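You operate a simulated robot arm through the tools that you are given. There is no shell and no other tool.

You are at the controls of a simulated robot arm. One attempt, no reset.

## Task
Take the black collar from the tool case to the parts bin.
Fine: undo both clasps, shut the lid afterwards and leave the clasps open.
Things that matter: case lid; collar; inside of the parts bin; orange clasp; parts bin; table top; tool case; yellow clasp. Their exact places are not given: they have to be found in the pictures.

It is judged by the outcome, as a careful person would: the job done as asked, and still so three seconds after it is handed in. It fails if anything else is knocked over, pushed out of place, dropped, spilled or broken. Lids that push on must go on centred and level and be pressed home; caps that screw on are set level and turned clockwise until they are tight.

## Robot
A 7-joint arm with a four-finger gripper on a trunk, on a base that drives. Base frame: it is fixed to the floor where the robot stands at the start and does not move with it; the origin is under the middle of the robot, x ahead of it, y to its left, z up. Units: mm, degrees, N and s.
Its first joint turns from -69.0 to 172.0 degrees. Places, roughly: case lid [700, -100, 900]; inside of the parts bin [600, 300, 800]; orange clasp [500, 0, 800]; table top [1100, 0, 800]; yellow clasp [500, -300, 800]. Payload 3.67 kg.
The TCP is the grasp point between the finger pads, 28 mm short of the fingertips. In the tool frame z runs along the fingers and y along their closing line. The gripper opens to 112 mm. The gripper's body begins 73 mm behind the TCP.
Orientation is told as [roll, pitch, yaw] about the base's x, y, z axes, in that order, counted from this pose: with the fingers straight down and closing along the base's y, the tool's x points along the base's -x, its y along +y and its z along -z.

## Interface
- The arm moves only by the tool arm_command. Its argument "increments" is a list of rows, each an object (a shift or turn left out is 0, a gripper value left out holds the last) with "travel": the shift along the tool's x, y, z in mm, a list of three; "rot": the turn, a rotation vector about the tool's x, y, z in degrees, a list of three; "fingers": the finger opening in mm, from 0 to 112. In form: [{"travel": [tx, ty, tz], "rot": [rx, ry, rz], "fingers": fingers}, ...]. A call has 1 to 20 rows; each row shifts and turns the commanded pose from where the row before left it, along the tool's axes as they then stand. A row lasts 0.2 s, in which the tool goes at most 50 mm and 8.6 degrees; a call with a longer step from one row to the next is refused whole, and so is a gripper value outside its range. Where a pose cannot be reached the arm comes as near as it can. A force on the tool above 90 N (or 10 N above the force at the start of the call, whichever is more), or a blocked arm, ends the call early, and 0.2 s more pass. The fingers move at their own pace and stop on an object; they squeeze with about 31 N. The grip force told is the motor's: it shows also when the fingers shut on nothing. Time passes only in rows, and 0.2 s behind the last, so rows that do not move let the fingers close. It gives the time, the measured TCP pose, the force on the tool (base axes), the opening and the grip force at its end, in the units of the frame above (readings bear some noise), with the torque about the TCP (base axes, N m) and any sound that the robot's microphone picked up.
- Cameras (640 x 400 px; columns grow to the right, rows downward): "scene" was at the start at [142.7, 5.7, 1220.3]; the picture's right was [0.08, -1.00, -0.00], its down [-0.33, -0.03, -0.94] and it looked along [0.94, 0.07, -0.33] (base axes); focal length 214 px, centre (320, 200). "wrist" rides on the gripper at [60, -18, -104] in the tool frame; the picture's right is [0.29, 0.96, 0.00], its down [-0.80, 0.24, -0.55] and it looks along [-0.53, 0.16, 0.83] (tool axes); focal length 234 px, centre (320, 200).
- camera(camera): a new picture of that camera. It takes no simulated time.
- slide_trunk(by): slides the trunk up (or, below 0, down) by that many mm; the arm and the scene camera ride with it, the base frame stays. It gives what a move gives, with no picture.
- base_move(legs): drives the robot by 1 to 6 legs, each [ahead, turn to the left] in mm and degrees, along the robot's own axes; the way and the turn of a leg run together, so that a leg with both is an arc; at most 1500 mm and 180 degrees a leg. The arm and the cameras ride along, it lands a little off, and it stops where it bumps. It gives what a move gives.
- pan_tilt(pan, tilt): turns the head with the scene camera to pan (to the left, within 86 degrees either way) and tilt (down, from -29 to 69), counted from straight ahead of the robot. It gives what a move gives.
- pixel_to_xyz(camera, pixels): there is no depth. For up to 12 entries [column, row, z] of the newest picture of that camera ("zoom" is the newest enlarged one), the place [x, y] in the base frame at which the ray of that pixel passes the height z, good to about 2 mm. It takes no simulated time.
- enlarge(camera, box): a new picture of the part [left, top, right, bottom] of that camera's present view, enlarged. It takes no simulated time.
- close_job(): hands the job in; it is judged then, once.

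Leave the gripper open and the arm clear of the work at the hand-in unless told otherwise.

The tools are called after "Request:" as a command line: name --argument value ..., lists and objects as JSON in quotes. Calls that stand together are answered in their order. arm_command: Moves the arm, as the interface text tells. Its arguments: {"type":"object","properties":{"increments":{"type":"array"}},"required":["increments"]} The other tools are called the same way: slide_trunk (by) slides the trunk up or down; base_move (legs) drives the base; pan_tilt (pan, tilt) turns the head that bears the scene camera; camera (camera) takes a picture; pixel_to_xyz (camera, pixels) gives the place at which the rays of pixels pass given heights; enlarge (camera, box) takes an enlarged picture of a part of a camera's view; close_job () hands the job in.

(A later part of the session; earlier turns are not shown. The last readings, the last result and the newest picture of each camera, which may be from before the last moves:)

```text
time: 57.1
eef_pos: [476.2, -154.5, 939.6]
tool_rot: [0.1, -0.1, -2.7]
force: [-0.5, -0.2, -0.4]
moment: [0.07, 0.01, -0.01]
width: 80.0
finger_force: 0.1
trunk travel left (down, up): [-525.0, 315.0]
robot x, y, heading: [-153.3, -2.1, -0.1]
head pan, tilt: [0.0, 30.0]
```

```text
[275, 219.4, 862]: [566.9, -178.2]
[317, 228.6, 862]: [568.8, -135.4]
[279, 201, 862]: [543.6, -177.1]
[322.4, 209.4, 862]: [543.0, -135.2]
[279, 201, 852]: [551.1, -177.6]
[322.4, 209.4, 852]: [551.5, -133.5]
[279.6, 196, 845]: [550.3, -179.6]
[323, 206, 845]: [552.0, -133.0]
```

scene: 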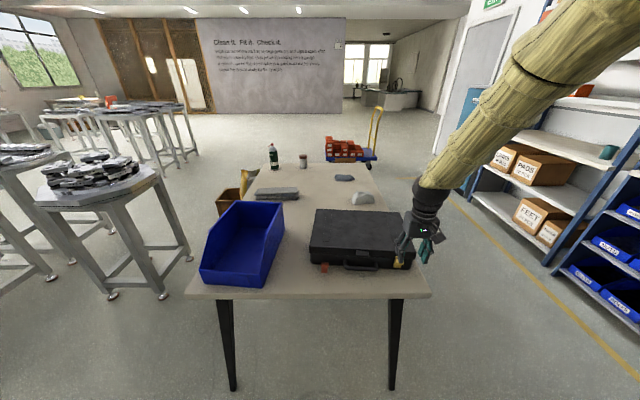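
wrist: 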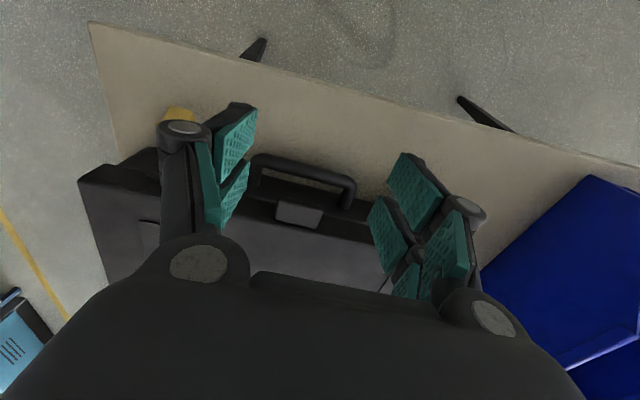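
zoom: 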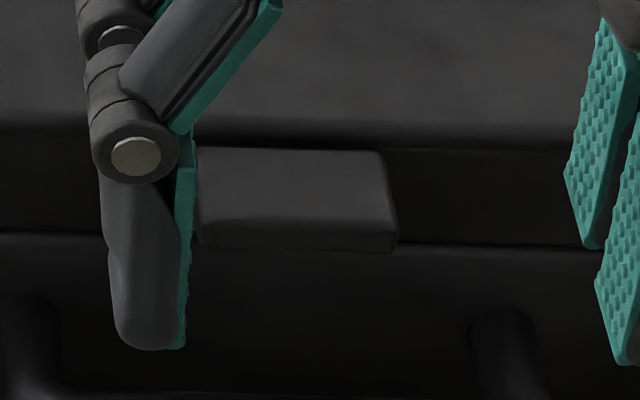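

Request:
pixel_to_xyz --camera "scene" --pixels '[[363, 249, 868], [365, 248.7, 866], [365, 253.4, 864], [365, 253.4, 858], [365, 255.2, 852], [388.8, 248.8, 866], [311, 247, 868], [416.5, 254.5, 868]]'

Request:
enlarge --camera "wrist" --box '[70, 140, 230, 240]'

```text
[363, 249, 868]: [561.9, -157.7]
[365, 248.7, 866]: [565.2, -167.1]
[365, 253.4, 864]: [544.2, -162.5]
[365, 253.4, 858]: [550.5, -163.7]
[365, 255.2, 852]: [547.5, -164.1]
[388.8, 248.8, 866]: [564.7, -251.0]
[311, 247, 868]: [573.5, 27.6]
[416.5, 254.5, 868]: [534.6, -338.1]
```

```text
4.00 times, centred on (150, 190) of wrist
```

zoom: 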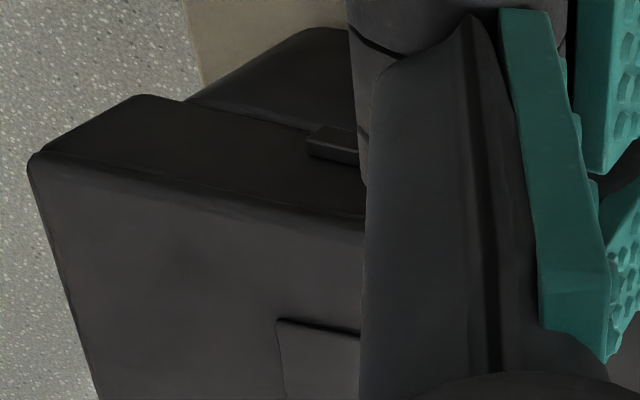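

The lip is a block about 44 mm wide (y −178 to −134), at x ≈ 545–565 and z ≈ 853–863. I'll grip its outer half with the fingertips and swing the lid up about its rear hinge near (819, 845). The far end of that swing needs reach, so I'll first drive the base forward 110 mm, to less than its starting position. The tool is well above the lid.

Request:
base_move --legs '[[110, 0]]'

Request:
camera --camera "wrist"

Request:
camera --camera "scene"

```text
time: 58.3
eef_pos: [589.7, -152.3, 938.0]
tool_rot: [0.1, 0.0, -2.6]
force: [0.3, 0.1, 0.8]
moment: [-0.02, 0.04, 0.01]
width: 79.9
finger_force: 0.0
trunk travel left (down, up): [-525.0, 315.0]
robot x, y, heading: [-43.5, -3.1, 0.2]
head pan, tilt: [0.0, 30.0]
```

```text
taken
```

wrist: 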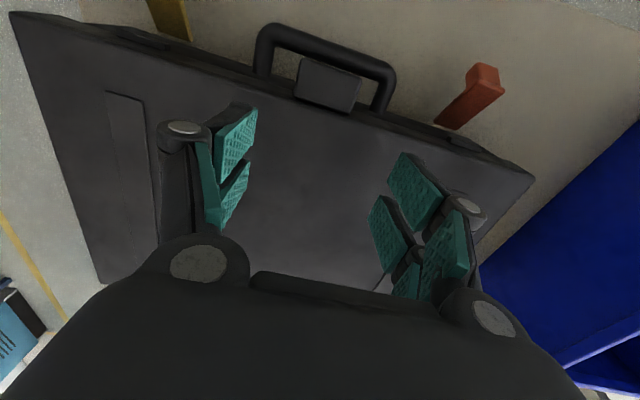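

```text
taken
```

scene: 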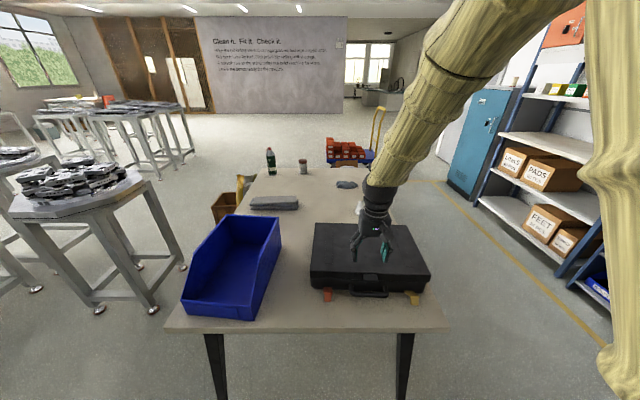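

I have a full view of the lid's front edge. I'll measure its corners at (534,178) and (13,12), and the lip corners at (293,97), (352,112), (302,60), (360,79).

Request:
pixel_to_xyz --camera "wrist" --pixels '[[534, 178, 868], [13, 12, 868], [293, 97, 865], [352, 112, 865], [302, 60, 862], [360, 79, 862], [280, 92, 868], [390, 128, 868]]'

Request:
enlarge --camera "wrist" --box '[248, 30, 408, 130]'

Request:
enlarge --camera "scene" --box '[290, 215, 450, 315]'

```text
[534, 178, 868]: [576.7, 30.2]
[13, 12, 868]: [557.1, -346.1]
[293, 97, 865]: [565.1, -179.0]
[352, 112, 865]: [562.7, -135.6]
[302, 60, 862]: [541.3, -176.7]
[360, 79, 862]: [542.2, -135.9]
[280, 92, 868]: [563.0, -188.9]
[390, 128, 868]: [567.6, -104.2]
```

```text
4.00 times, centred on (328, 80) of wrist
```

zoom: 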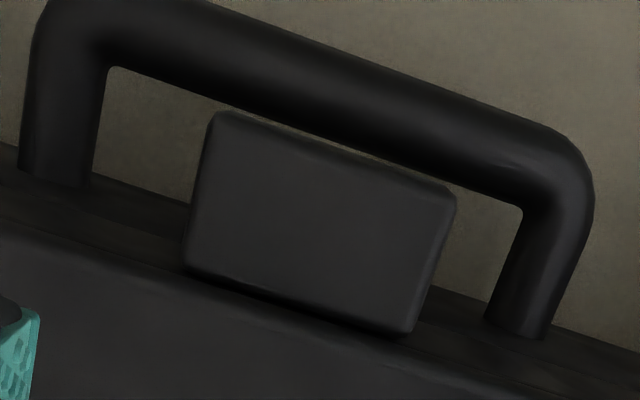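

```text
4.00 times, centred on (370, 265) of scene
```

zoom: 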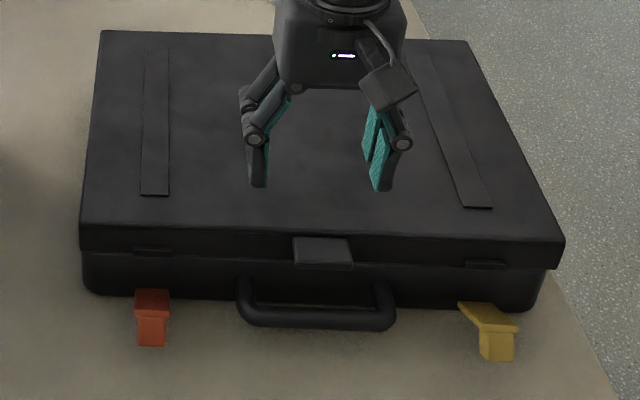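

The lip spans x 541–563, y −178 to −135.5, top z ≈ 862. I'll position at TCP (528, −157) with 80 mm opening and lower so the tips reach z ≈ 847.

Request:
arm_command --increments '[{"travel": [31, -4, 0], "rot": [0, 0, 0.4], "fingers": 80}, {"travel": [31, -3.5, 0], "fingers": 80}, {"travel": [0, 0, 20], "fingers": 80}, {"travel": [0, 0, 20], "fingers": 80}, {"fingers": 80}]'

Request:
enlarge --camera "wrist" --box '[200, 80, 440, 230]'

Request:
enlarge --camera "scene" --box '[330, 250, 410, 300]'

```text
time: 59.5
eef_pos: [524.5, -155.4, 898.7]
tool_rot: [0.3, 0.0, -3.1]
force: [0.8, -0.9, 0.3]
moment: [-0.02, -0.02, -0.03]
width: 79.7
finger_force: 0.1
trunk travel left (down, up): [-525.0, 315.0]
robot x, y, heading: [-38.9, -0.6, -0.1]
head pan, tilt: [0.0, 30.0]
```

```text
2.67 times, centred on (320, 155) of wrist
```

zoom: 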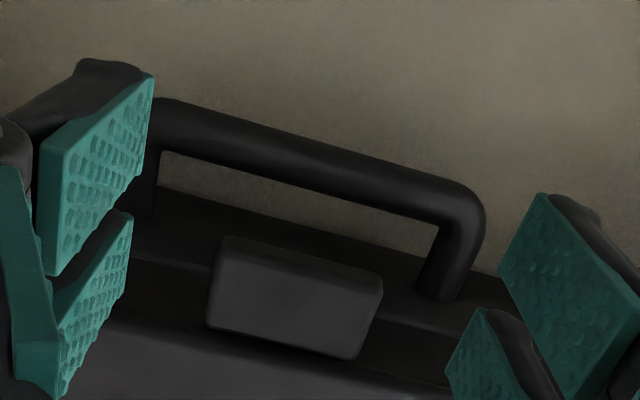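

```text
8.00 times, centred on (370, 275) of scene
```

zoom: 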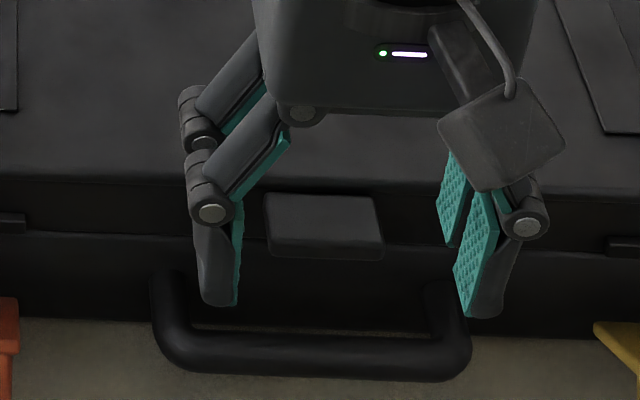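

Lined up. I'll lower 24 mm more and close on the lip's sides.

Request:
arm_command --increments '[{"travel": [-3, -1.2, 12], "fingers": 80}, {"travel": [-0.5, 0, 12], "fingers": 80}, {"fingers": 80}]'

Request:
arm_command --increments '[{"fingers": 55}, {"fingers": 30}, {"fingers": 30}, {"fingers": 30}]'

Request:
enlarge --camera "scene" --box '[330, 250, 410, 300]'

Request:
enlarge --camera "wrist" --box '[200, 80, 440, 230]'

```text
time: 60.3
eef_pos: [530.2, -156.4, 876.5]
tool_rot: [0.1, -0.2, -3.2]
force: [0.4, -0.3, -0.2]
moment: [0.03, 0.01, 0.01]
width: 79.9
finger_force: 0.0
trunk travel left (down, up): [-525.0, 315.0]
robot x, y, heading: [-44.4, -3.4, -0.1]
head pan, tilt: [0.0, 30.0]
```

```text
time: 61.3
eef_pos: [529.4, -157.4, 877.7]
tool_rot: [0.1, -0.1, -3.0]
force: [0.1, 4.3, 0.7]
moment: [0.1, -0.12, 0.51]
width: 43.1
finger_force: 31.2
trunk travel left (down, up): [-525.0, 315.0]
robot x, y, heading: [-43.5, -0.5, -0.2]
head pan, tilt: [0.0, 30.0]
```

```text
8.00 times, centred on (370, 275) of scene
```

zoom: 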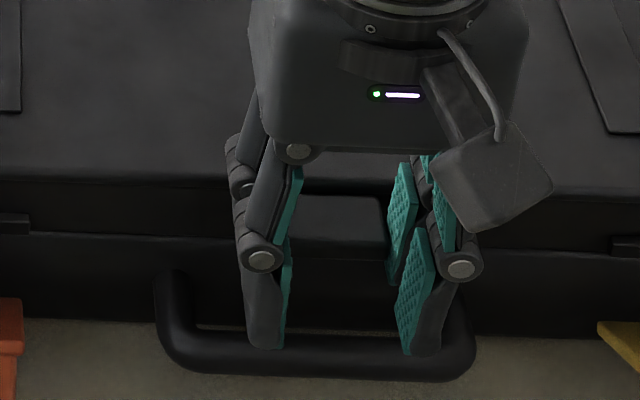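

```text
2.67 times, centred on (320, 155) of wrist
```

zoom: 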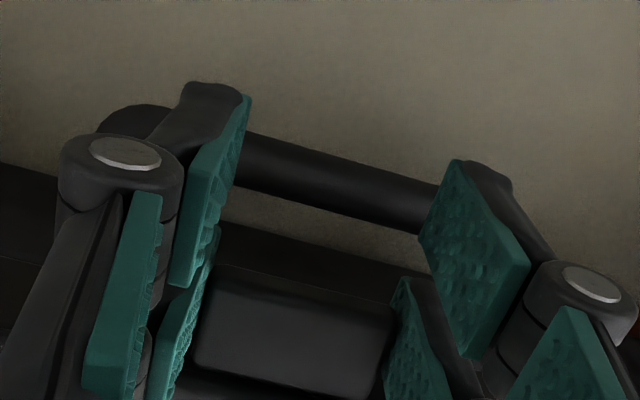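

Gripped at 43 mm, the lip's width. I'll lift a few millimetres as a test to see if the lid comes up.

Request:
arm_command --increments '[{"travel": [0, 0, -3], "fingers": 30}, {"travel": [-0.3, 0, -4], "fingers": 30}, {"travel": [-0.3, 0, -4], "fingers": 30}, {"fingers": 30}]'

Request:
enlarge --camera "scene" --box '[290, 215, 450, 315]'

```text
time: 62.3
eef_pos: [530.3, -158.1, 885.8]
tool_rot: [0.1, -0.1, -3.1]
force: [1.8, 3.9, -0.7]
moment: [0.06, 0.78, 0.4]
width: 43.3
finger_force: 30.8
trunk travel left (down, up): [-525.0, 315.0]
robot x, y, heading: [-44.3, 2.6, 0.0]
head pan, tilt: [0.0, 30.0]
```

```text
4.00 times, centred on (370, 265) of scene
```

zoom: 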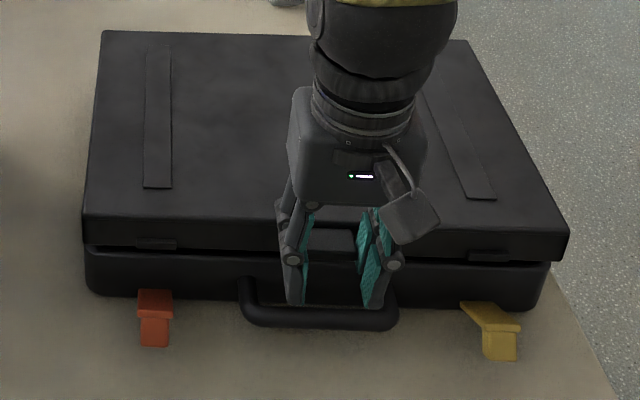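

The lid is rising with the grip, and the clasps stay clear. I'll follow the arc about the rear hinge in stages, first to about 22°.

Request:
arm_command --increments '[{"travel": [-2.1, 0, -18.8], "fingers": 30}, {"travel": [-3.5, 0, -18.5], "fingers": 30}, {"travel": [-4.7, 0, -18.3], "fingers": 30}, {"travel": [-6.0, 0, -17.8], "fingers": 30}, {"travel": [-7.3, 0, -17.5], "fingers": 30}, {"fingers": 30}]'

Request:
enlarge --camera "scene" --box '[270, 190, 462, 310]'

Request:
camera --camera "wrist"

```text
time: 63.7
eef_pos: [552.0, -160.6, 977.6]
tool_rot: [0.1, -0.1, -3.1]
force: [4.8, -1.1, 0.0]
moment: [-0.08, 0.41, -0.04]
width: 43.6
finger_force: 30.8
trunk travel left (down, up): [-525.0, 315.0]
robot x, y, heading: [-44.1, -1.4, 0.1]
head pan, tilt: [0.0, 30.0]
```

```text
3.33 times, centred on (366, 250) of scene
```

zoom: 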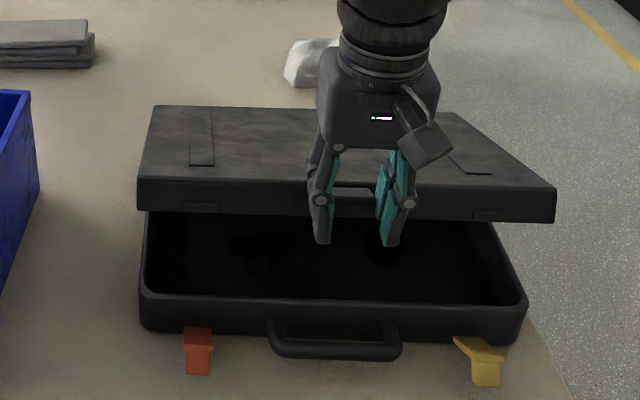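

```text
taken
```

wrist: 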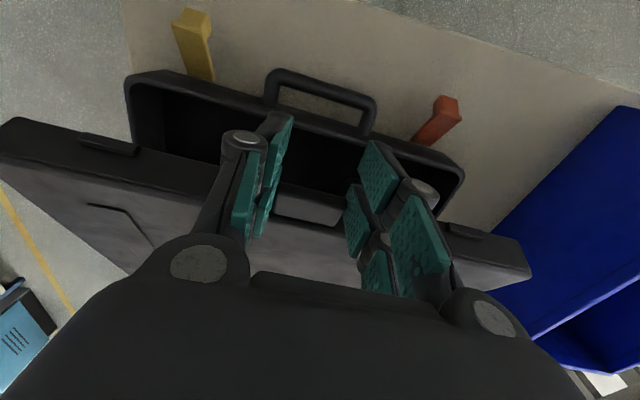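

The lid follows smoothly and I can see into the case. Continuing to about 46°.

Request:
arm_command --increments '[{"travel": [-8.4, 0, -16.8], "fingers": 30}, {"travel": [-9.6, 0, -16.3], "fingers": 30}, {"travel": [-10.7, 0, -15.5], "fingers": 30}, {"travel": [-11.7, 0, -14.8], "fingers": 30}, {"travel": [-12.8, 0, -13.9], "fingers": 30}, {"travel": [-13.6, 0, -13], "fingers": 30}, {"fingers": 30}]'

Request:
enlarge --camera "scene" --box '[270, 190, 462, 310]'

```text
time: 65.3
eef_pos: [620.0, -161.3, 1066.0]
tool_rot: [0.1, -0.1, -3.1]
force: [-3.5, 3.7, -1.0]
moment: [0.39, 0.87, 0.14]
width: 43.5
finger_force: 31.3
trunk travel left (down, up): [-525.0, 315.0]
robot x, y, heading: [-38.8, 1.6, -0.2]
head pan, tilt: [0.0, 30.0]
```

```text
3.33 times, centred on (366, 250) of scene
```

zoom: 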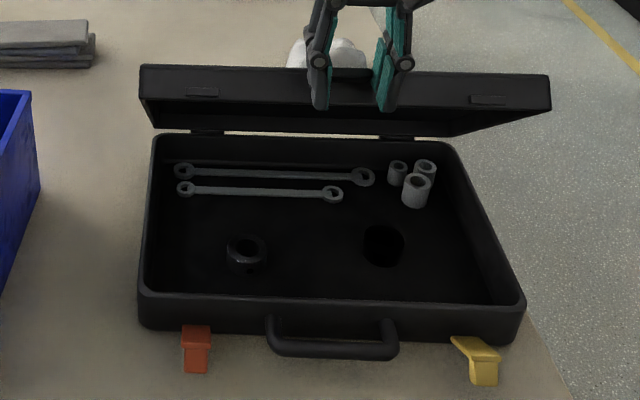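

The case holds two wrenches, three sockets, a black ring-like collar at zoom (247,253), and something dark and round at (383,245). I'll keep opening the lid, to about 74°.

Request:
arm_command --increments '[{"travel": [-14.6, 0, -11.9], "fingers": 30}, {"travel": [-15.4, 0, -11], "fingers": 30}, {"travel": [-16.1, 0, -9.8], "fingers": 30}, {"travel": [-16.7, 0, -8.7], "fingers": 30}, {"travel": [-17.4, 0, -7.5], "fingers": 30}, {"travel": [-17.8, 0, -6.3], "fingers": 30}, {"travel": [-18.1, 0, -5], "fingers": 30}, {"fingers": 30}]'

Request:
camera --camera "scene"

```text
time: 67.1
eef_pos: [735.5, -170.1, 1127.4]
tool_rot: [0.2, -0.2, -3.0]
force: [-1.8, 1.6, 6.9]
moment: [0.12, -0.31, -0.1]
width: 43.8
finger_force: 31.0
trunk travel left (down, up): [-525.0, 315.0]
robot x, y, heading: [-43.0, -1.4, -0.0]
head pan, tilt: [0.0, 30.0]
```

```text
taken
```

scene: 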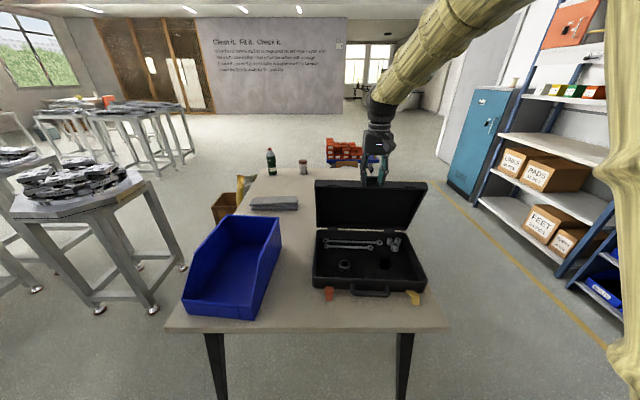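

The lid is at about 74°. I'll go on past vertical in smaller stages, watching for the hinge stop.

Request:
arm_command --increments '[{"travel": [-18.5, 0, -3.8], "fingers": 30}, {"travel": [-18.7, 0, -2.4], "fingers": 30}, {"travel": [-18.9, 0, -1.2], "fingers": 30}, {"travel": [-18.8, 0, 0.2], "fingers": 30}, {"fingers": 30}]'

Request:
enlarge --camera "scene" --box '[270, 150, 462, 270]'

```text
time: 68.3
eef_pos: [811.9, -175.6, 1136.7]
tool_rot: [0.1, -0.1, -3.0]
force: [-0.7, -5.9, -2.1]
moment: [-0.23, 0.02, 0.07]
width: 43.7
finger_force: 31.0
trunk travel left (down, up): [-525.0, 315.0]
robot x, y, heading: [-42.2, -0.6, -0.2]
head pan, tilt: [0.0, 30.0]
```

```text
3.33 times, centred on (366, 210) of scene
```

zoom: 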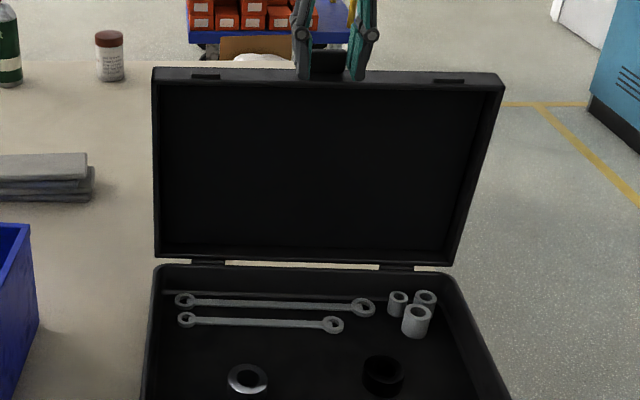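

The lid is vertical. With light in the case, the left ring at zoom (247,378) is silver. The one at (383,375) is a black ring, which makes it the black collar. I'll take the lid a little past vertical so it rests open.

Request:
arm_command --increments '[{"travel": [-9.4, 0, 0.7], "fingers": 30}, {"travel": [-9.4, 0, 0.9], "fingers": 30}, {"fingers": 30}]'

```text
time: 69.1
eef_pos: [830.5, -173.5, 1135.0]
tool_rot: [0.1, -0.1, -3.2]
force: [-1.8, -3.7, 0.0]
moment: [-0.02, 0.26, 0.11]
width: 43.5
finger_force: 31.2
trunk travel left (down, up): [-525.0, 315.0]
robot x, y, heading: [-44.1, -2.1, -0.0]
head pan, tilt: [0.0, 30.0]
```

No stop yet. A bit further.

Request:
arm_command --increments '[{"travel": [-9.4, 0, 1.3], "fingers": 30}, {"travel": [-9.3, 0, 1.5], "fingers": 30}, {"fingers": 30}]'

Request:
enlarge --camera "scene" --box '[270, 150, 462, 270]'

```text
time: 69.9
eef_pos: [849.6, -174.3, 1131.7]
tool_rot: [0.0, -0.1, -3.0]
force: [-0.4, 4.9, 2.4]
moment: [0.29, 0.35, 0.33]
width: 43.8
finger_force: 31.2
trunk travel left (down, up): [-525.0, 315.0]
robot x, y, heading: [-41.9, 1.0, -0.1]
head pan, tilt: [0.0, 30.0]
```

```text
3.33 times, centred on (366, 210) of scene
```

zoom: 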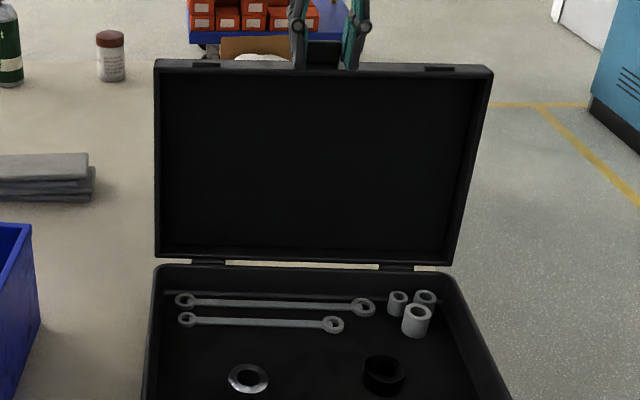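

About 98° now. I'll go on gently to find the stop.

Request:
arm_command --increments '[{"travel": [-9.2, 0, 2.0], "fingers": 30}, {"travel": [-9.1, 0, 2.2], "fingers": 30}, {"fingers": 30}]'

```text
time: 70.7
eef_pos: [867.5, -175.0, 1129.7]
tool_rot: [0.1, -0.2, -3.1]
force: [0.0, 4.8, 1.1]
moment: [0.26, 0.52, 0.11]
width: 43.8
finger_force: 31.2
trunk travel left (down, up): [-525.0, 315.0]
robot x, y, heading: [-44.2, 0.3, -0.1]
head pan, tilt: [0.0, 30.0]
```

Request:
arm_command --increments '[{"travel": [-9.0, 0, 2.5], "fingers": 30}, {"travel": [-8.9, 0, 2.8], "fingers": 30}, {"fingers": 30}]'

Request:
enlarge --camera "scene" --box '[270, 150, 462, 270]'

```text
time: 71.5
eef_pos: [883.3, -176.6, 1124.0]
tool_rot: [0.0, -0.4, -3.1]
force: [-2.5, 1.5, 11.7]
moment: [0.01, -0.34, 0.15]
width: 43.8
finger_force: 31.3
trunk travel left (down, up): [-525.0, 315.0]
robot x, y, heading: [-45.8, -0.1, 0.3]
head pan, tilt: [0.0, 30.0]
```

```text
3.33 times, centred on (366, 210) of scene
```

zoom: 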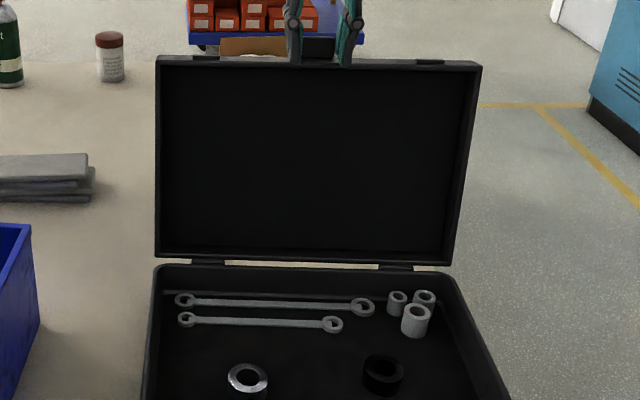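

The lid is at about 105° and force is starting to build, which suggests the stop is close. I'll open the fingers slightly and see if the lid stays.

Request:
arm_command --increments '[{"fingers": 50}, {"fingers": 65}, {"fingers": 70}, {"fingers": 70}]'

Request:
enlarge --camera "scene" --box '[270, 150, 462, 270]'

```text
time: 72.5
eef_pos: [885.2, -177.1, 1121.5]
tool_rot: [0.0, -0.2, -3.1]
force: [-1.2, 0.0, -1.4]
moment: [0.01, -0.02, 0.0]
width: 69.8
finger_force: 0.1
trunk travel left (down, up): [-525.0, 315.0]
robot x, y, heading: [-40.1, -2.2, -0.1]
head pan, tilt: [0.0, 30.0]
```

```text
3.33 times, centred on (366, 210) of scene
```

zoom: 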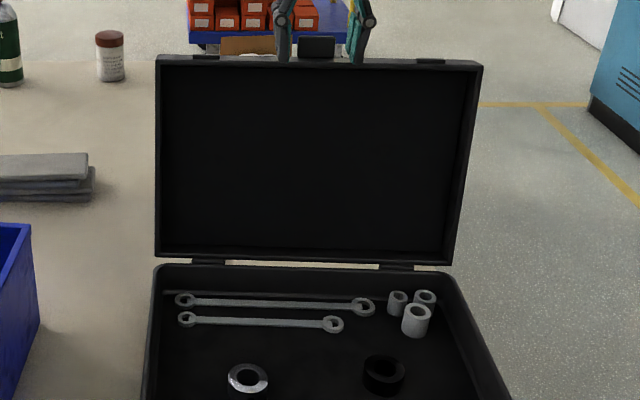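

The lid stays open by itself. I'll raise the hand clear of the lip, then come back over it toward the robot.

Request:
arm_command --increments '[{"travel": [0, 0, -15], "fingers": 70}, {"travel": [0, 0, -25], "fingers": 70}, {"travel": [0, 0, -30], "fingers": 70}, {"fingers": 70}]'

Request:
enlarge --camera "scene" --box '[270, 130, 462, 250]'

```text
time: 73.5
eef_pos: [885.7, -176.9, 1192.4]
tool_rot: [0.2, -0.1, -3.1]
force: [-0.6, 0.0, -0.3]
moment: [-0.03, 0.0, -0.03]
width: 70.0
finger_force: 0.1
trunk travel left (down, up): [-525.0, 315.0]
robot x, y, heading: [-43.2, -2.8, -0.2]
head pan, tilt: [0.0, 30.0]
```

```text
3.33 times, centred on (366, 190) of scene
```

zoom: 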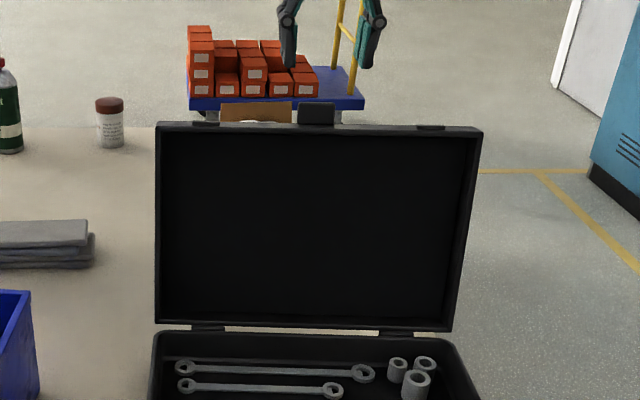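

The fingers are clear above the lid. Now I'll come back toward the robot at this height, stopping above the case's front part.

Request:
arm_command --increments '[{"travel": [35, 0, 0], "fingers": 70}, {"travel": [40, 0, 0], "fingers": 70}, {"travel": [40, 0, 0], "fingers": 70}, {"travel": [40, 0, 0], "fingers": 70}, {"travel": [40, 0, 0], "fingers": 70}, {"travel": [40, -5, 10], "fingers": 70}, {"travel": [40, -5, 20], "fingers": 70}, {"fingers": 70}]'

Request:
camera --camera "wrist"

Request:
camera --camera "scene"

```text
time: 75.3
eef_pos: [609.9, -170.8, 1162.2]
tool_rot: [0.0, -0.1, -3.1]
force: [0.6, -0.3, -0.2]
moment: [0.01, 0.03, 0.02]
width: 70.1
finger_force: 0.1
trunk travel left (down, up): [-525.0, 315.0]
robot x, y, heading: [-37.6, -1.9, 0.0]
head pan, tilt: [0.0, 30.0]
```

```text
taken
```

wrist: 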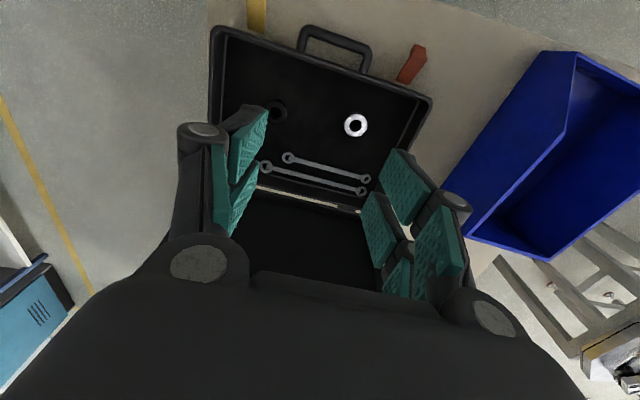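

```text
taken
```

scene: 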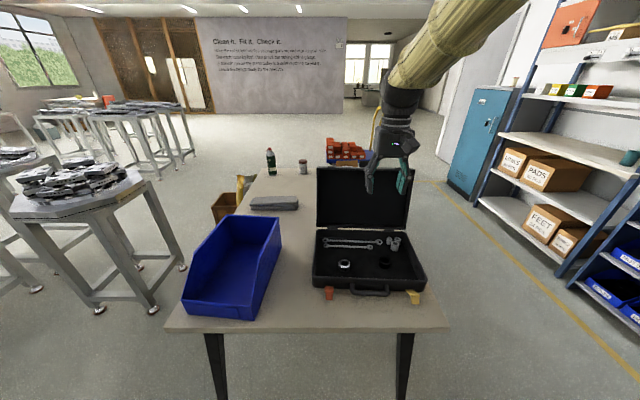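

Silver ring on the left, black ring on the right. I'll zoom both cameras on the rings.

Request:
enlarge --camera "scene" --box '[322, 235, 418, 295]'

Request:
enlarge --camera "wrist" --box '[240, 80, 400, 180]'

```text
6.67 times, centred on (370, 265) of scene
```

zoom: 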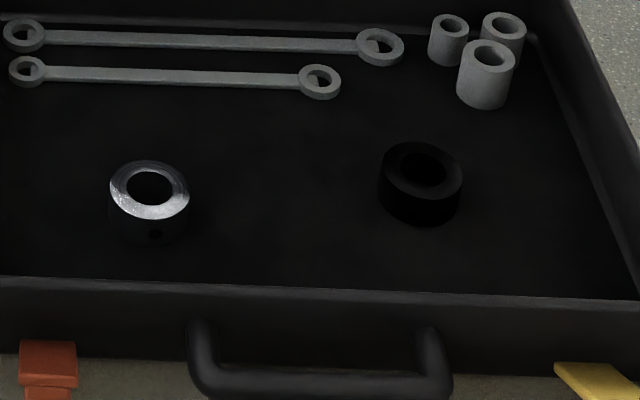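

```text
4.00 times, centred on (320, 130) of wrist
```

zoom: 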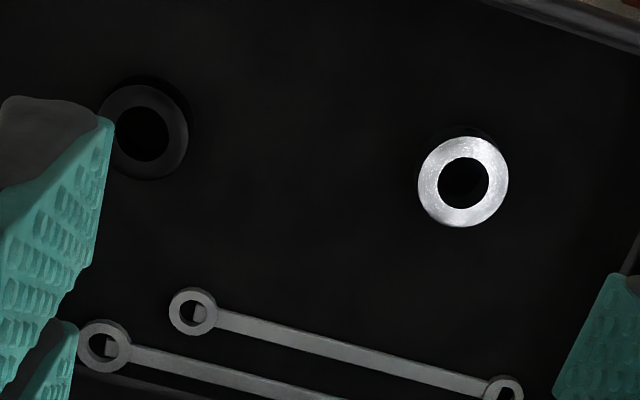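

There are two collars, one bright steel and one black. The black one's top face centre is at scene (385.6, 260.2) and wrist (275.8, 112.5). I'll triangulate it.

Request:
pixel_to_xyz --camera "scene" --pixels '[[385.6, 260.2, 800], [385.6, 260.2, 810], [385.6, 260.2, 820], [379, 260.2, 812], [391.3, 261.3, 812], [344.5, 263, 812]]'

Request:
pixel_to_xyz --camera "wrist" --pixels '[[275.8, 112.5, 800], [275.8, 112.5, 810], [275.8, 112.5, 820], [265.3, 110, 812], [286.8, 117, 812], [279, 101.5, 812], [272, 124.5, 812], [355.8, 125.2, 812], [294, 207, 788]]'

```text
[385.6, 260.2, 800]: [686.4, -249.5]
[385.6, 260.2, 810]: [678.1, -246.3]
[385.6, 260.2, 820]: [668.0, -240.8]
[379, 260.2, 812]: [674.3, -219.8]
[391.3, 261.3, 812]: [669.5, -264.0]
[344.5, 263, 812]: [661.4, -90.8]
```

```text
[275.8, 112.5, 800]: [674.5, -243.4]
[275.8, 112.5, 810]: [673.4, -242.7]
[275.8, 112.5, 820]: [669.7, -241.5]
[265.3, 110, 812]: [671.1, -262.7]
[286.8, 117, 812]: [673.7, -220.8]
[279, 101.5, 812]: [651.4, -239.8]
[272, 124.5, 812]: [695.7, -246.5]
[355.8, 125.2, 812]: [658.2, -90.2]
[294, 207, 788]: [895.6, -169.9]
```

The collar is centred near (671, −242), about 43 mm across, top at z ≈ 817, on a floor near 788. I'll move above it and descend to z ≈ 940 for a closer look.

Request:
arm_command --increments '[{"travel": [-13, -13.5, 40], "fingers": 70}, {"travel": [-13, -13.5, 40], "fingers": 70}, {"travel": [-13, -13.5, 40], "fingers": 70}, {"travel": [-13, -13.5, 40], "fingers": 70}, {"travel": [-12.7, -13.6, 40], "fingers": 70}, {"travel": [0, 0, 20], "fingers": 70}, {"fingers": 70}]'

Request:
camera --camera "wrist"

Request:
enlarge --camera "scene" --box '[322, 225, 434, 295]'

```text
time: 76.9
eef_pos: [669.1, -243.3, 939.8]
tool_rot: [0.2, 0.0, -3.1]
force: [0.2, 0.0, -1.0]
moment: [0.0, 0.0, -0.03]
width: 69.9
finger_force: 0.0
trunk travel left (down, up): [-525.0, 315.0]
robot x, y, heading: [-37.2, 2.8, -0.0]
head pan, tilt: [0.0, 30.0]
```

```text
taken
```

wrist: 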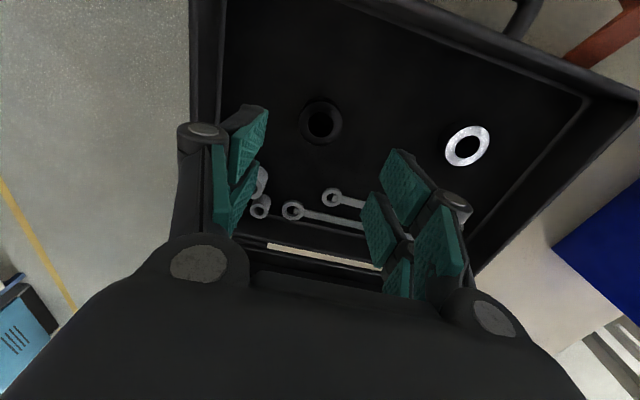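

```text
5.71 times, centred on (378, 260) of scene
```

zoom: 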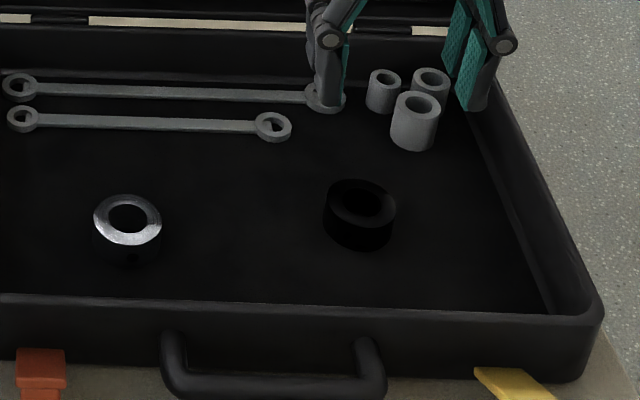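

The black collar is at wrist (321,122). I'll zoom for its exact centre and check the sockets' clearance.

Request:
enlarge --camera "wrist" --box '[240, 80, 400, 180]'

Request:
enlarge --camera "wrist" --box '[230, 145, 390, 245]'

```text
4.00 times, centred on (320, 130) of wrist
```

zoom: 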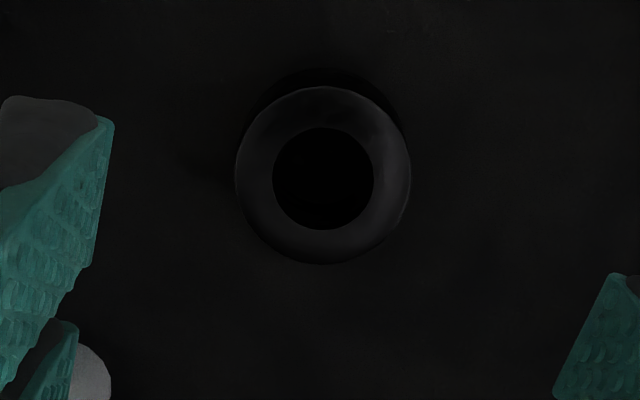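

```text
4.00 times, centred on (310, 195) of wrist
```

zoom: 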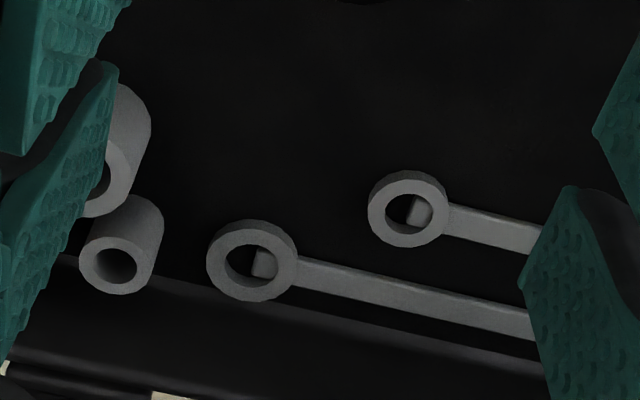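

Request:
pixel_to_xyz --camera "wrist" --pixels '[[320.5, 124, 812], [320.5, 124, 818], [299, 125, 815], [342.5, 125, 815], [320, 102, 815], [321, 146, 815], [267.5, 177.5, 790], [267.5, 177.5, 820], [257, 197, 830], [322, 195, 795], [322, 195, 800]]'

Request:
pixel_to_xyz --camera "scene" --pixels '[[394.5, 250.8, 790], [391, 249, 790], [385, 258.2, 815], [385, 268.5, 790], [378.8, 262, 805], [391.3, 262, 805]]'

```text
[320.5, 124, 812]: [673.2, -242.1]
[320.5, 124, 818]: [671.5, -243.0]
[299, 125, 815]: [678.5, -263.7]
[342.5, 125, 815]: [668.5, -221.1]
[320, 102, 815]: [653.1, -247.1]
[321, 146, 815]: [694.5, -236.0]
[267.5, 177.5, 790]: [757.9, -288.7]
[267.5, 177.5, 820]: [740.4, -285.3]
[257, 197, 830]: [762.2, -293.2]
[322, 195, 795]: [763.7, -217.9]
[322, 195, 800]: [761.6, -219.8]
```

```text
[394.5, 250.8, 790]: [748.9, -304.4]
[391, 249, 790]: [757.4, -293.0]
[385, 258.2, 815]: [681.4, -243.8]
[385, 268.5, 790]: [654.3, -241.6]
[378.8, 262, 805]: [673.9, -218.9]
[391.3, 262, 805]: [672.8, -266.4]
```

The collar's centre is (672.5, −242.5). The nearest socket starts at x ≈ 745, while the prongs reach only x ≈ 698, so the way down is clear. I'll lower to TCP z ≈ 823, with tips about 6 mm over the floor.

Request:
arm_command --increments '[{"travel": [-3.4, 1.0, 25], "fingers": 70}, {"travel": [0, 0, 30], "fingers": 70}, {"travel": [0, 0, 30], "fingers": 70}, {"travel": [0, 0, 20], "fingers": 70}, {"travel": [0, 0, 8], "fingers": 70}, {"fingers": 70}]'

Request:
enlarge --camera "wrist" --box '[200, 80, 440, 230]'

Request:
enlarge --camera "scene" --box '[322, 225, 434, 295]'

```text
time: 78.3
eef_pos: [673.8, -239.5, 828.4]
tool_rot: [0.1, -0.1, -3.2]
force: [-0.1, 0.5, -0.5]
moment: [-0.01, -0.01, -0.02]
width: 69.9
finger_force: 0.1
trunk travel left (down, up): [-525.0, 315.0]
robot x, y, heading: [-40.2, 1.4, -0.1]
head pan, tilt: [0.0, 30.0]
```

```text
2.67 times, centred on (320, 155) of wrist
```

zoom: 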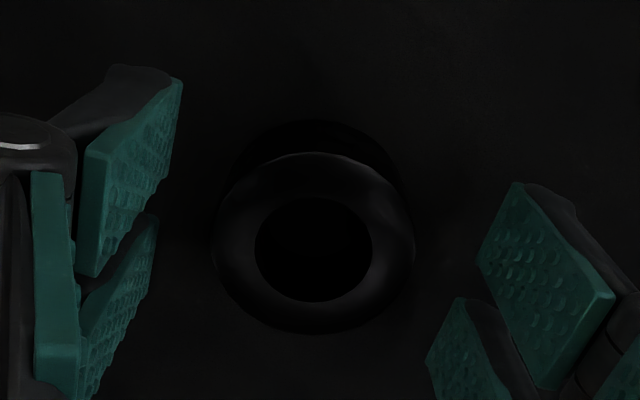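

```text
5.71 times, centred on (378, 260) of scene
```

zoom: 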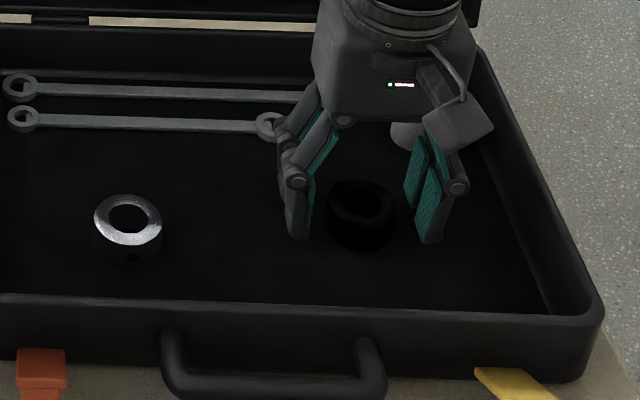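

The collar sits slightly toward the robot and right of the gripper's centre. I'll shift 4 mm back and 1.5 mm right, lower 5 mm more, then close gently.

Request:
arm_command --increments '[{"travel": [4, -1.5, 3], "fingers": 70}, {"travel": [0, 0, 3], "fingers": 70}, {"fingers": 70}]'

Request:
arm_command --increments '[{"fingers": 55}, {"fingers": 45}, {"fingers": 30}, {"fingers": 30}, {"fingers": 30}]'

Request:
enlarge --camera "wrist" --box '[200, 80, 440, 230]'

Request:
enlarge --camera "scene" --box '[322, 225, 434, 295]'

```text
time: 79.1
eef_pos: [669.4, -243.1, 822.6]
tool_rot: [0.1, -0.2, -3.1]
force: [-0.2, -0.4, 0.0]
moment: [0.01, 0.04, 0.02]
width: 70.4
finger_force: 0.0
trunk travel left (down, up): [-525.0, 315.0]
robot x, y, heading: [-42.5, -0.9, 0.0]
head pan, tilt: [0.0, 30.0]
```

```text
time: 80.3
eef_pos: [669.5, -241.7, 822.5]
tool_rot: [0.1, -0.2, -3.1]
force: [0.0, 0.4, 0.4]
moment: [-0.02, 0.02, -0.01]
width: 42.3
finger_force: 31.1
trunk travel left (down, up): [-525.0, 315.0]
robot x, y, heading: [-41.5, -0.7, -0.1]
head pan, tilt: [0.0, 30.0]
```

```text
2.67 times, centred on (320, 155) of wrist
```

zoom: 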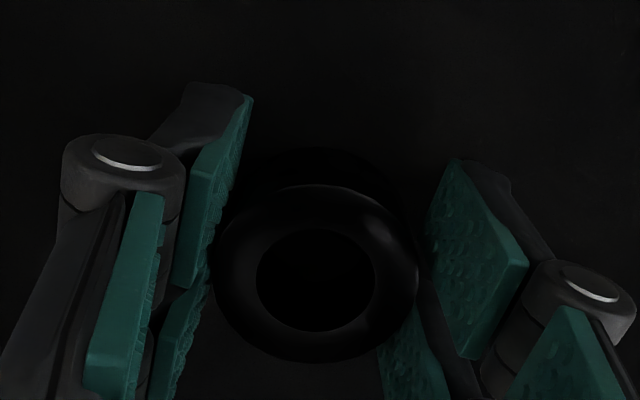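

```text
5.71 times, centred on (378, 260) of scene
```

zoom: 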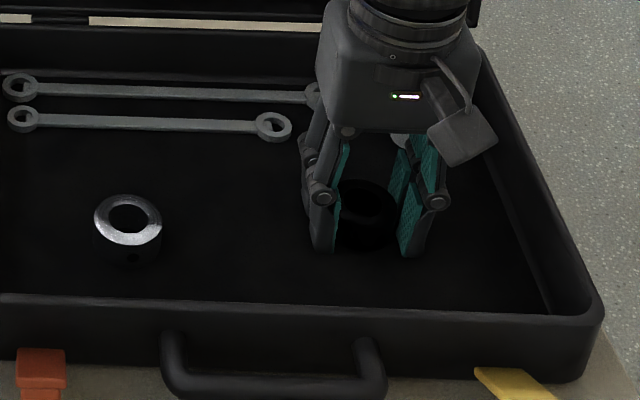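

The collar is gripped at 42 mm. I'll lift slowly and check that it comes along.

Request:
arm_command --increments '[{"travel": [0, 0, -6], "fingers": 30}, {"travel": [0, 0, -14], "fingers": 30}, {"travel": [0, 0, -20], "fingers": 30}, {"fingers": 30}]'

Request:
enlarge --camera "wrist" --box '[200, 80, 440, 230]'

Request:
enlarge --camera "scene" --box '[322, 225, 434, 295]'

```text
time: 81.3
eef_pos: [670.6, -242.8, 863.3]
tool_rot: [0.2, -0.1, -3.2]
force: [-0.4, -0.5, -1.7]
moment: [0.02, 0.0, -0.03]
width: 42.6
finger_force: 31.2
trunk travel left (down, up): [-525.0, 315.0]
robot x, y, heading: [-42.4, 0.8, 0.2]
head pan, tilt: [0.0, 30.0]
```

```text
2.67 times, centred on (320, 155) of wrist
```

zoom: 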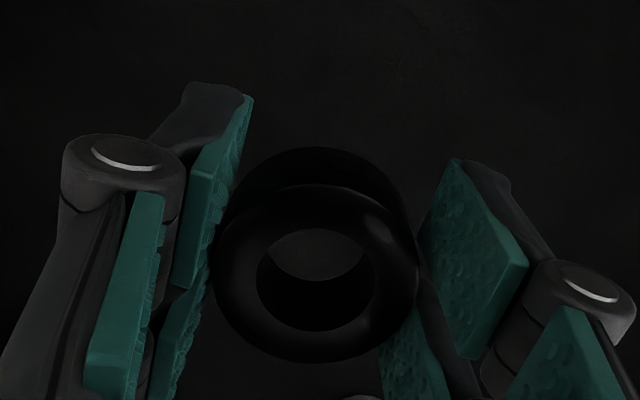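

```text
5.71 times, centred on (378, 260) of scene
```

zoom: 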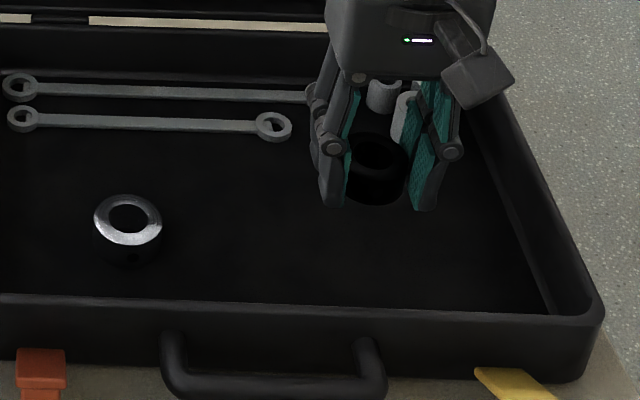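

The collar is in hand and the case floor shows through its bore. I'll lift to z ≈ 1060 and then look at the bin.

Request:
arm_command --increments '[{"travel": [0, 0, -35], "fingers": 30}, {"travel": [0, 0, -40], "fingers": 30}, {"travel": [0, 0, -40], "fingers": 30}, {"travel": [0, 0, -40], "fingers": 30}, {"travel": [0, 0, -40], "fingers": 30}, {"fingers": 30}]'

Request:
camera --camera "scene"

Request:
camera --camera "wrist"

```text
time: 82.7
eef_pos: [668.3, -244.5, 1057.2]
tool_rot: [0.1, 0.0, -3.2]
force: [0.3, 0.1, -1.4]
moment: [-0.01, -0.02, -0.03]
width: 42.4
finger_force: 30.5
trunk travel left (down, up): [-525.0, 315.0]
robot x, y, heading: [-42.7, -0.3, 0.1]
head pan, tilt: [0.0, 30.0]
```

```text
taken
```

scene: 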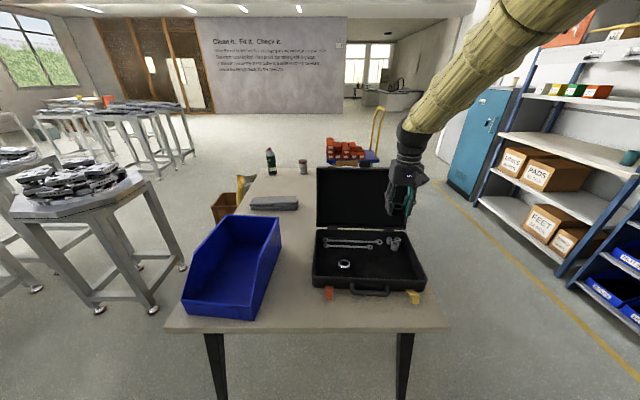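

```text
taken
```

wrist: 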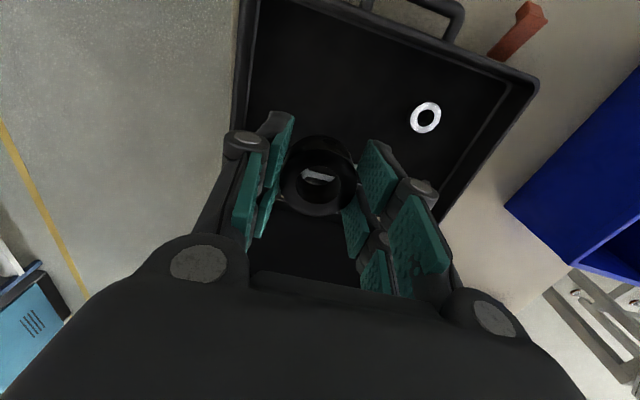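

Now the bin: I'll zoom in to find its rim heights and interior.

Request:
enlarge --camera "scene" --box '[160, 205, 320, 325]'

Request:
pixel_to_xyz --camera "scene" --pixels '[[224, 216, 950], [224, 216, 1000], [281, 217, 950], [281, 217, 1000], [183, 298, 850], [183, 298, 900], [253, 319, 790], [186, 311, 790], [230, 270, 790], [225, 285, 790], [281, 260, 790]]'

```text
3.33 times, centred on (240, 265) of scene
```

zoom: 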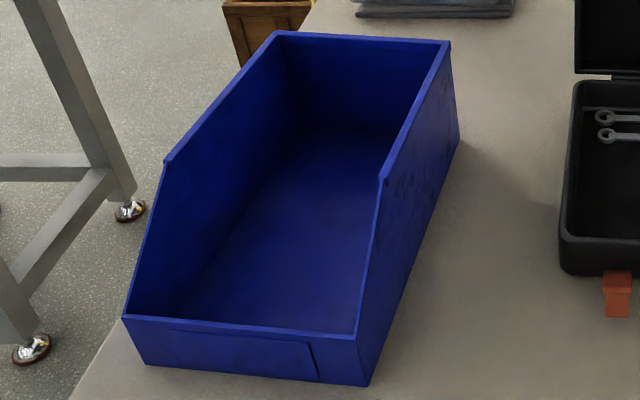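

```text
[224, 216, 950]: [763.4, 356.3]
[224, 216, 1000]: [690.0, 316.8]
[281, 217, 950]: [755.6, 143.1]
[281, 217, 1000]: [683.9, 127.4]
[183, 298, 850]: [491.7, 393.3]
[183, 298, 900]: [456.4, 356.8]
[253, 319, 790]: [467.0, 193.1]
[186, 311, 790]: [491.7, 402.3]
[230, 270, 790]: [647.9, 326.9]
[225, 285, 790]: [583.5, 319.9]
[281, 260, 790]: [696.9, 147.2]
```

Request:
pixel_to_xyz --camera "scene" --pixels '[[282, 247, 783], [279, 217.6, 900], [279, 217.6, 930], [254.1, 320.8, 783], [251.4, 306.4, 820], [251.4, 306.4, 840], [188.1, 314.2, 783], [180.6, 300, 820], [258.5, 258.5, 900], [258.5, 258.5, 930], [225, 277, 788], [245, 245.5, 788]]'

```text
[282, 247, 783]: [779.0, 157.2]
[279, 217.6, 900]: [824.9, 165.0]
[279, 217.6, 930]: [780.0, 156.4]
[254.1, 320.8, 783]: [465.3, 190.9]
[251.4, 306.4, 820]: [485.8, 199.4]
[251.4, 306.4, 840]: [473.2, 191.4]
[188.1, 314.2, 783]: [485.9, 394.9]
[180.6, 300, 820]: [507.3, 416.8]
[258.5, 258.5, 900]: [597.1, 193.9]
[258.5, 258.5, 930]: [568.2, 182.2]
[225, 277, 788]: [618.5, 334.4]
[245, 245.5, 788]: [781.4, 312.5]
```

The bin's rim is at z ≈ 930 at the rear and sides, with a low front near 840. Its floor is around z 787, and its inside centre is near (630, 276). I'll carry the collar across at z ≈ 1057, which is clear of everything.

Request:
arm_command --increments '[{"travel": [2, 15, 0], "fingers": 30}, {"travel": [5, 30, 0], "fingers": 30}, {"travel": [5.4, 37, 0], "fingers": 30}, {"travel": [5.4, 37, 0], "fingers": 30}, {"travel": [5.4, 37, 0], "fingers": 30}, {"travel": [5.4, 37, 0], "fingers": 30}, {"travel": [5.4, 37, 0], "fingers": 30}, {"travel": [5.4, 37, 0], "fingers": 30}, {"travel": [5.4, 37, 0], "fingers": 30}, {"travel": [5.4, 37, 0], "fingers": 30}, {"travel": [5.4, 37, 0], "fingers": 30}, {"travel": [5.4, 37, 0], "fingers": 30}, {"travel": [5.4, 37, 0], "fingers": 30}, {"travel": [5.4, 37, 0], "fingers": 30}, {"travel": [4, 20, 0], "fingers": 30}, {"travel": [2, 10, 0], "fingers": 30}, {"fingers": 30}]'

Request:
camera --camera "wrist"

Request:
camera --camera "scene"

```text
time: 86.5
eef_pos: [648.3, 241.1, 1123.4]
tool_rot: [7.0, -0.1, -6.6]
force: [1.0, 0.2, -1.4]
moment: [0.0, 0.0, 0.03]
width: 42.6
finger_force: 30.7
trunk travel left (down, up): [-525.0, 315.0]
robot x, y, heading: [-42.0, 4.4, 0.2]
head pan, tilt: [0.0, 30.0]
stopped in row 17: the arm was blocked; the commanded pose is now the measured one
```

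```text
taken
```

wrist: 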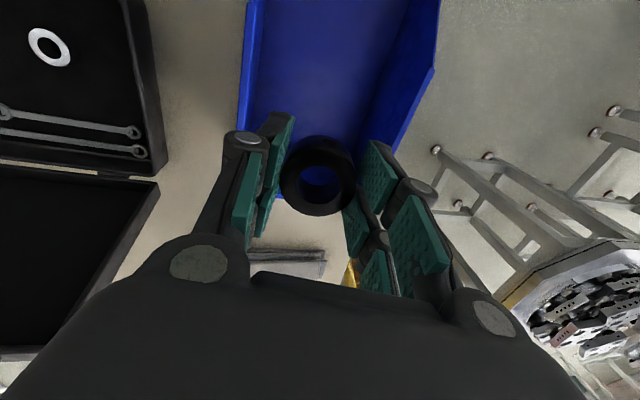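

```text
taken
```

scene: 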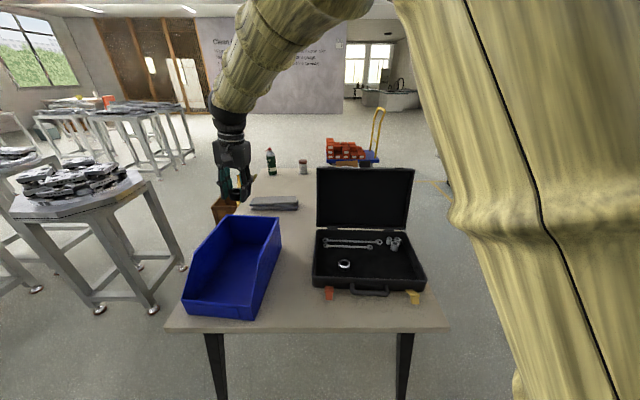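

The arm was blocked short of the spot at (648, 241, 1123), with a roll of 7°, and the collar is still held. It's the same dead zone as at the start: too high relative to the shoulder. I'll raise the trunk 150 mm so the arm can hang lower.

Request:
slide_trunk --by 150

```text
time: 88.2
eef_pos: [648.9, 240.6, 1273.1]
tool_rot: [7.0, -0.1, -6.6]
force: [0.5, -1.4, -1.2]
moment: [-0.02, 0.04, 0.03]
width: 42.2
finger_force: 31.1
trunk travel left (down, up): [-675.0, 165.0]
robot x, y, heading: [-42.5, -2.2, -0.0]
head pan, tilt: [0.0, 30.0]
```

Now I'll lower while levelling the tool, keeping the yaw of about −6° since the bin has the same yaw.

Request:
arm_command --increments '[{"travel": [0, 0, 35], "rot": [1.8, 0, 0], "fingers": 30}, {"travel": [0, 0, 35], "rot": [1.8, 0, 0], "fingers": 30}, {"travel": [0, 0, 35], "rot": [1.8, 0, 0], "fingers": 30}, {"travel": [0, 0, 35], "rot": [1.6, 0, 0], "fingers": 30}, {"travel": [0, 0, 35], "fingers": 30}, {"fingers": 30}]'

```text
time: 89.2
eef_pos: [684.1, 212.9, 1212.2]
tool_rot: [7.5, 0.0, -10.5]
force: [0.4, -0.2, -2.4]
moment: [-0.03, 0.02, -0.04]
width: 42.3
finger_force: 30.8
trunk travel left (down, up): [-675.0, 165.0]
robot x, y, heading: [-44.0, -0.4, -0.2]
head pan, tilt: [0.0, 30.0]
stopped in row 4: the arm was blocked; the commanded pose is now the measured one
```

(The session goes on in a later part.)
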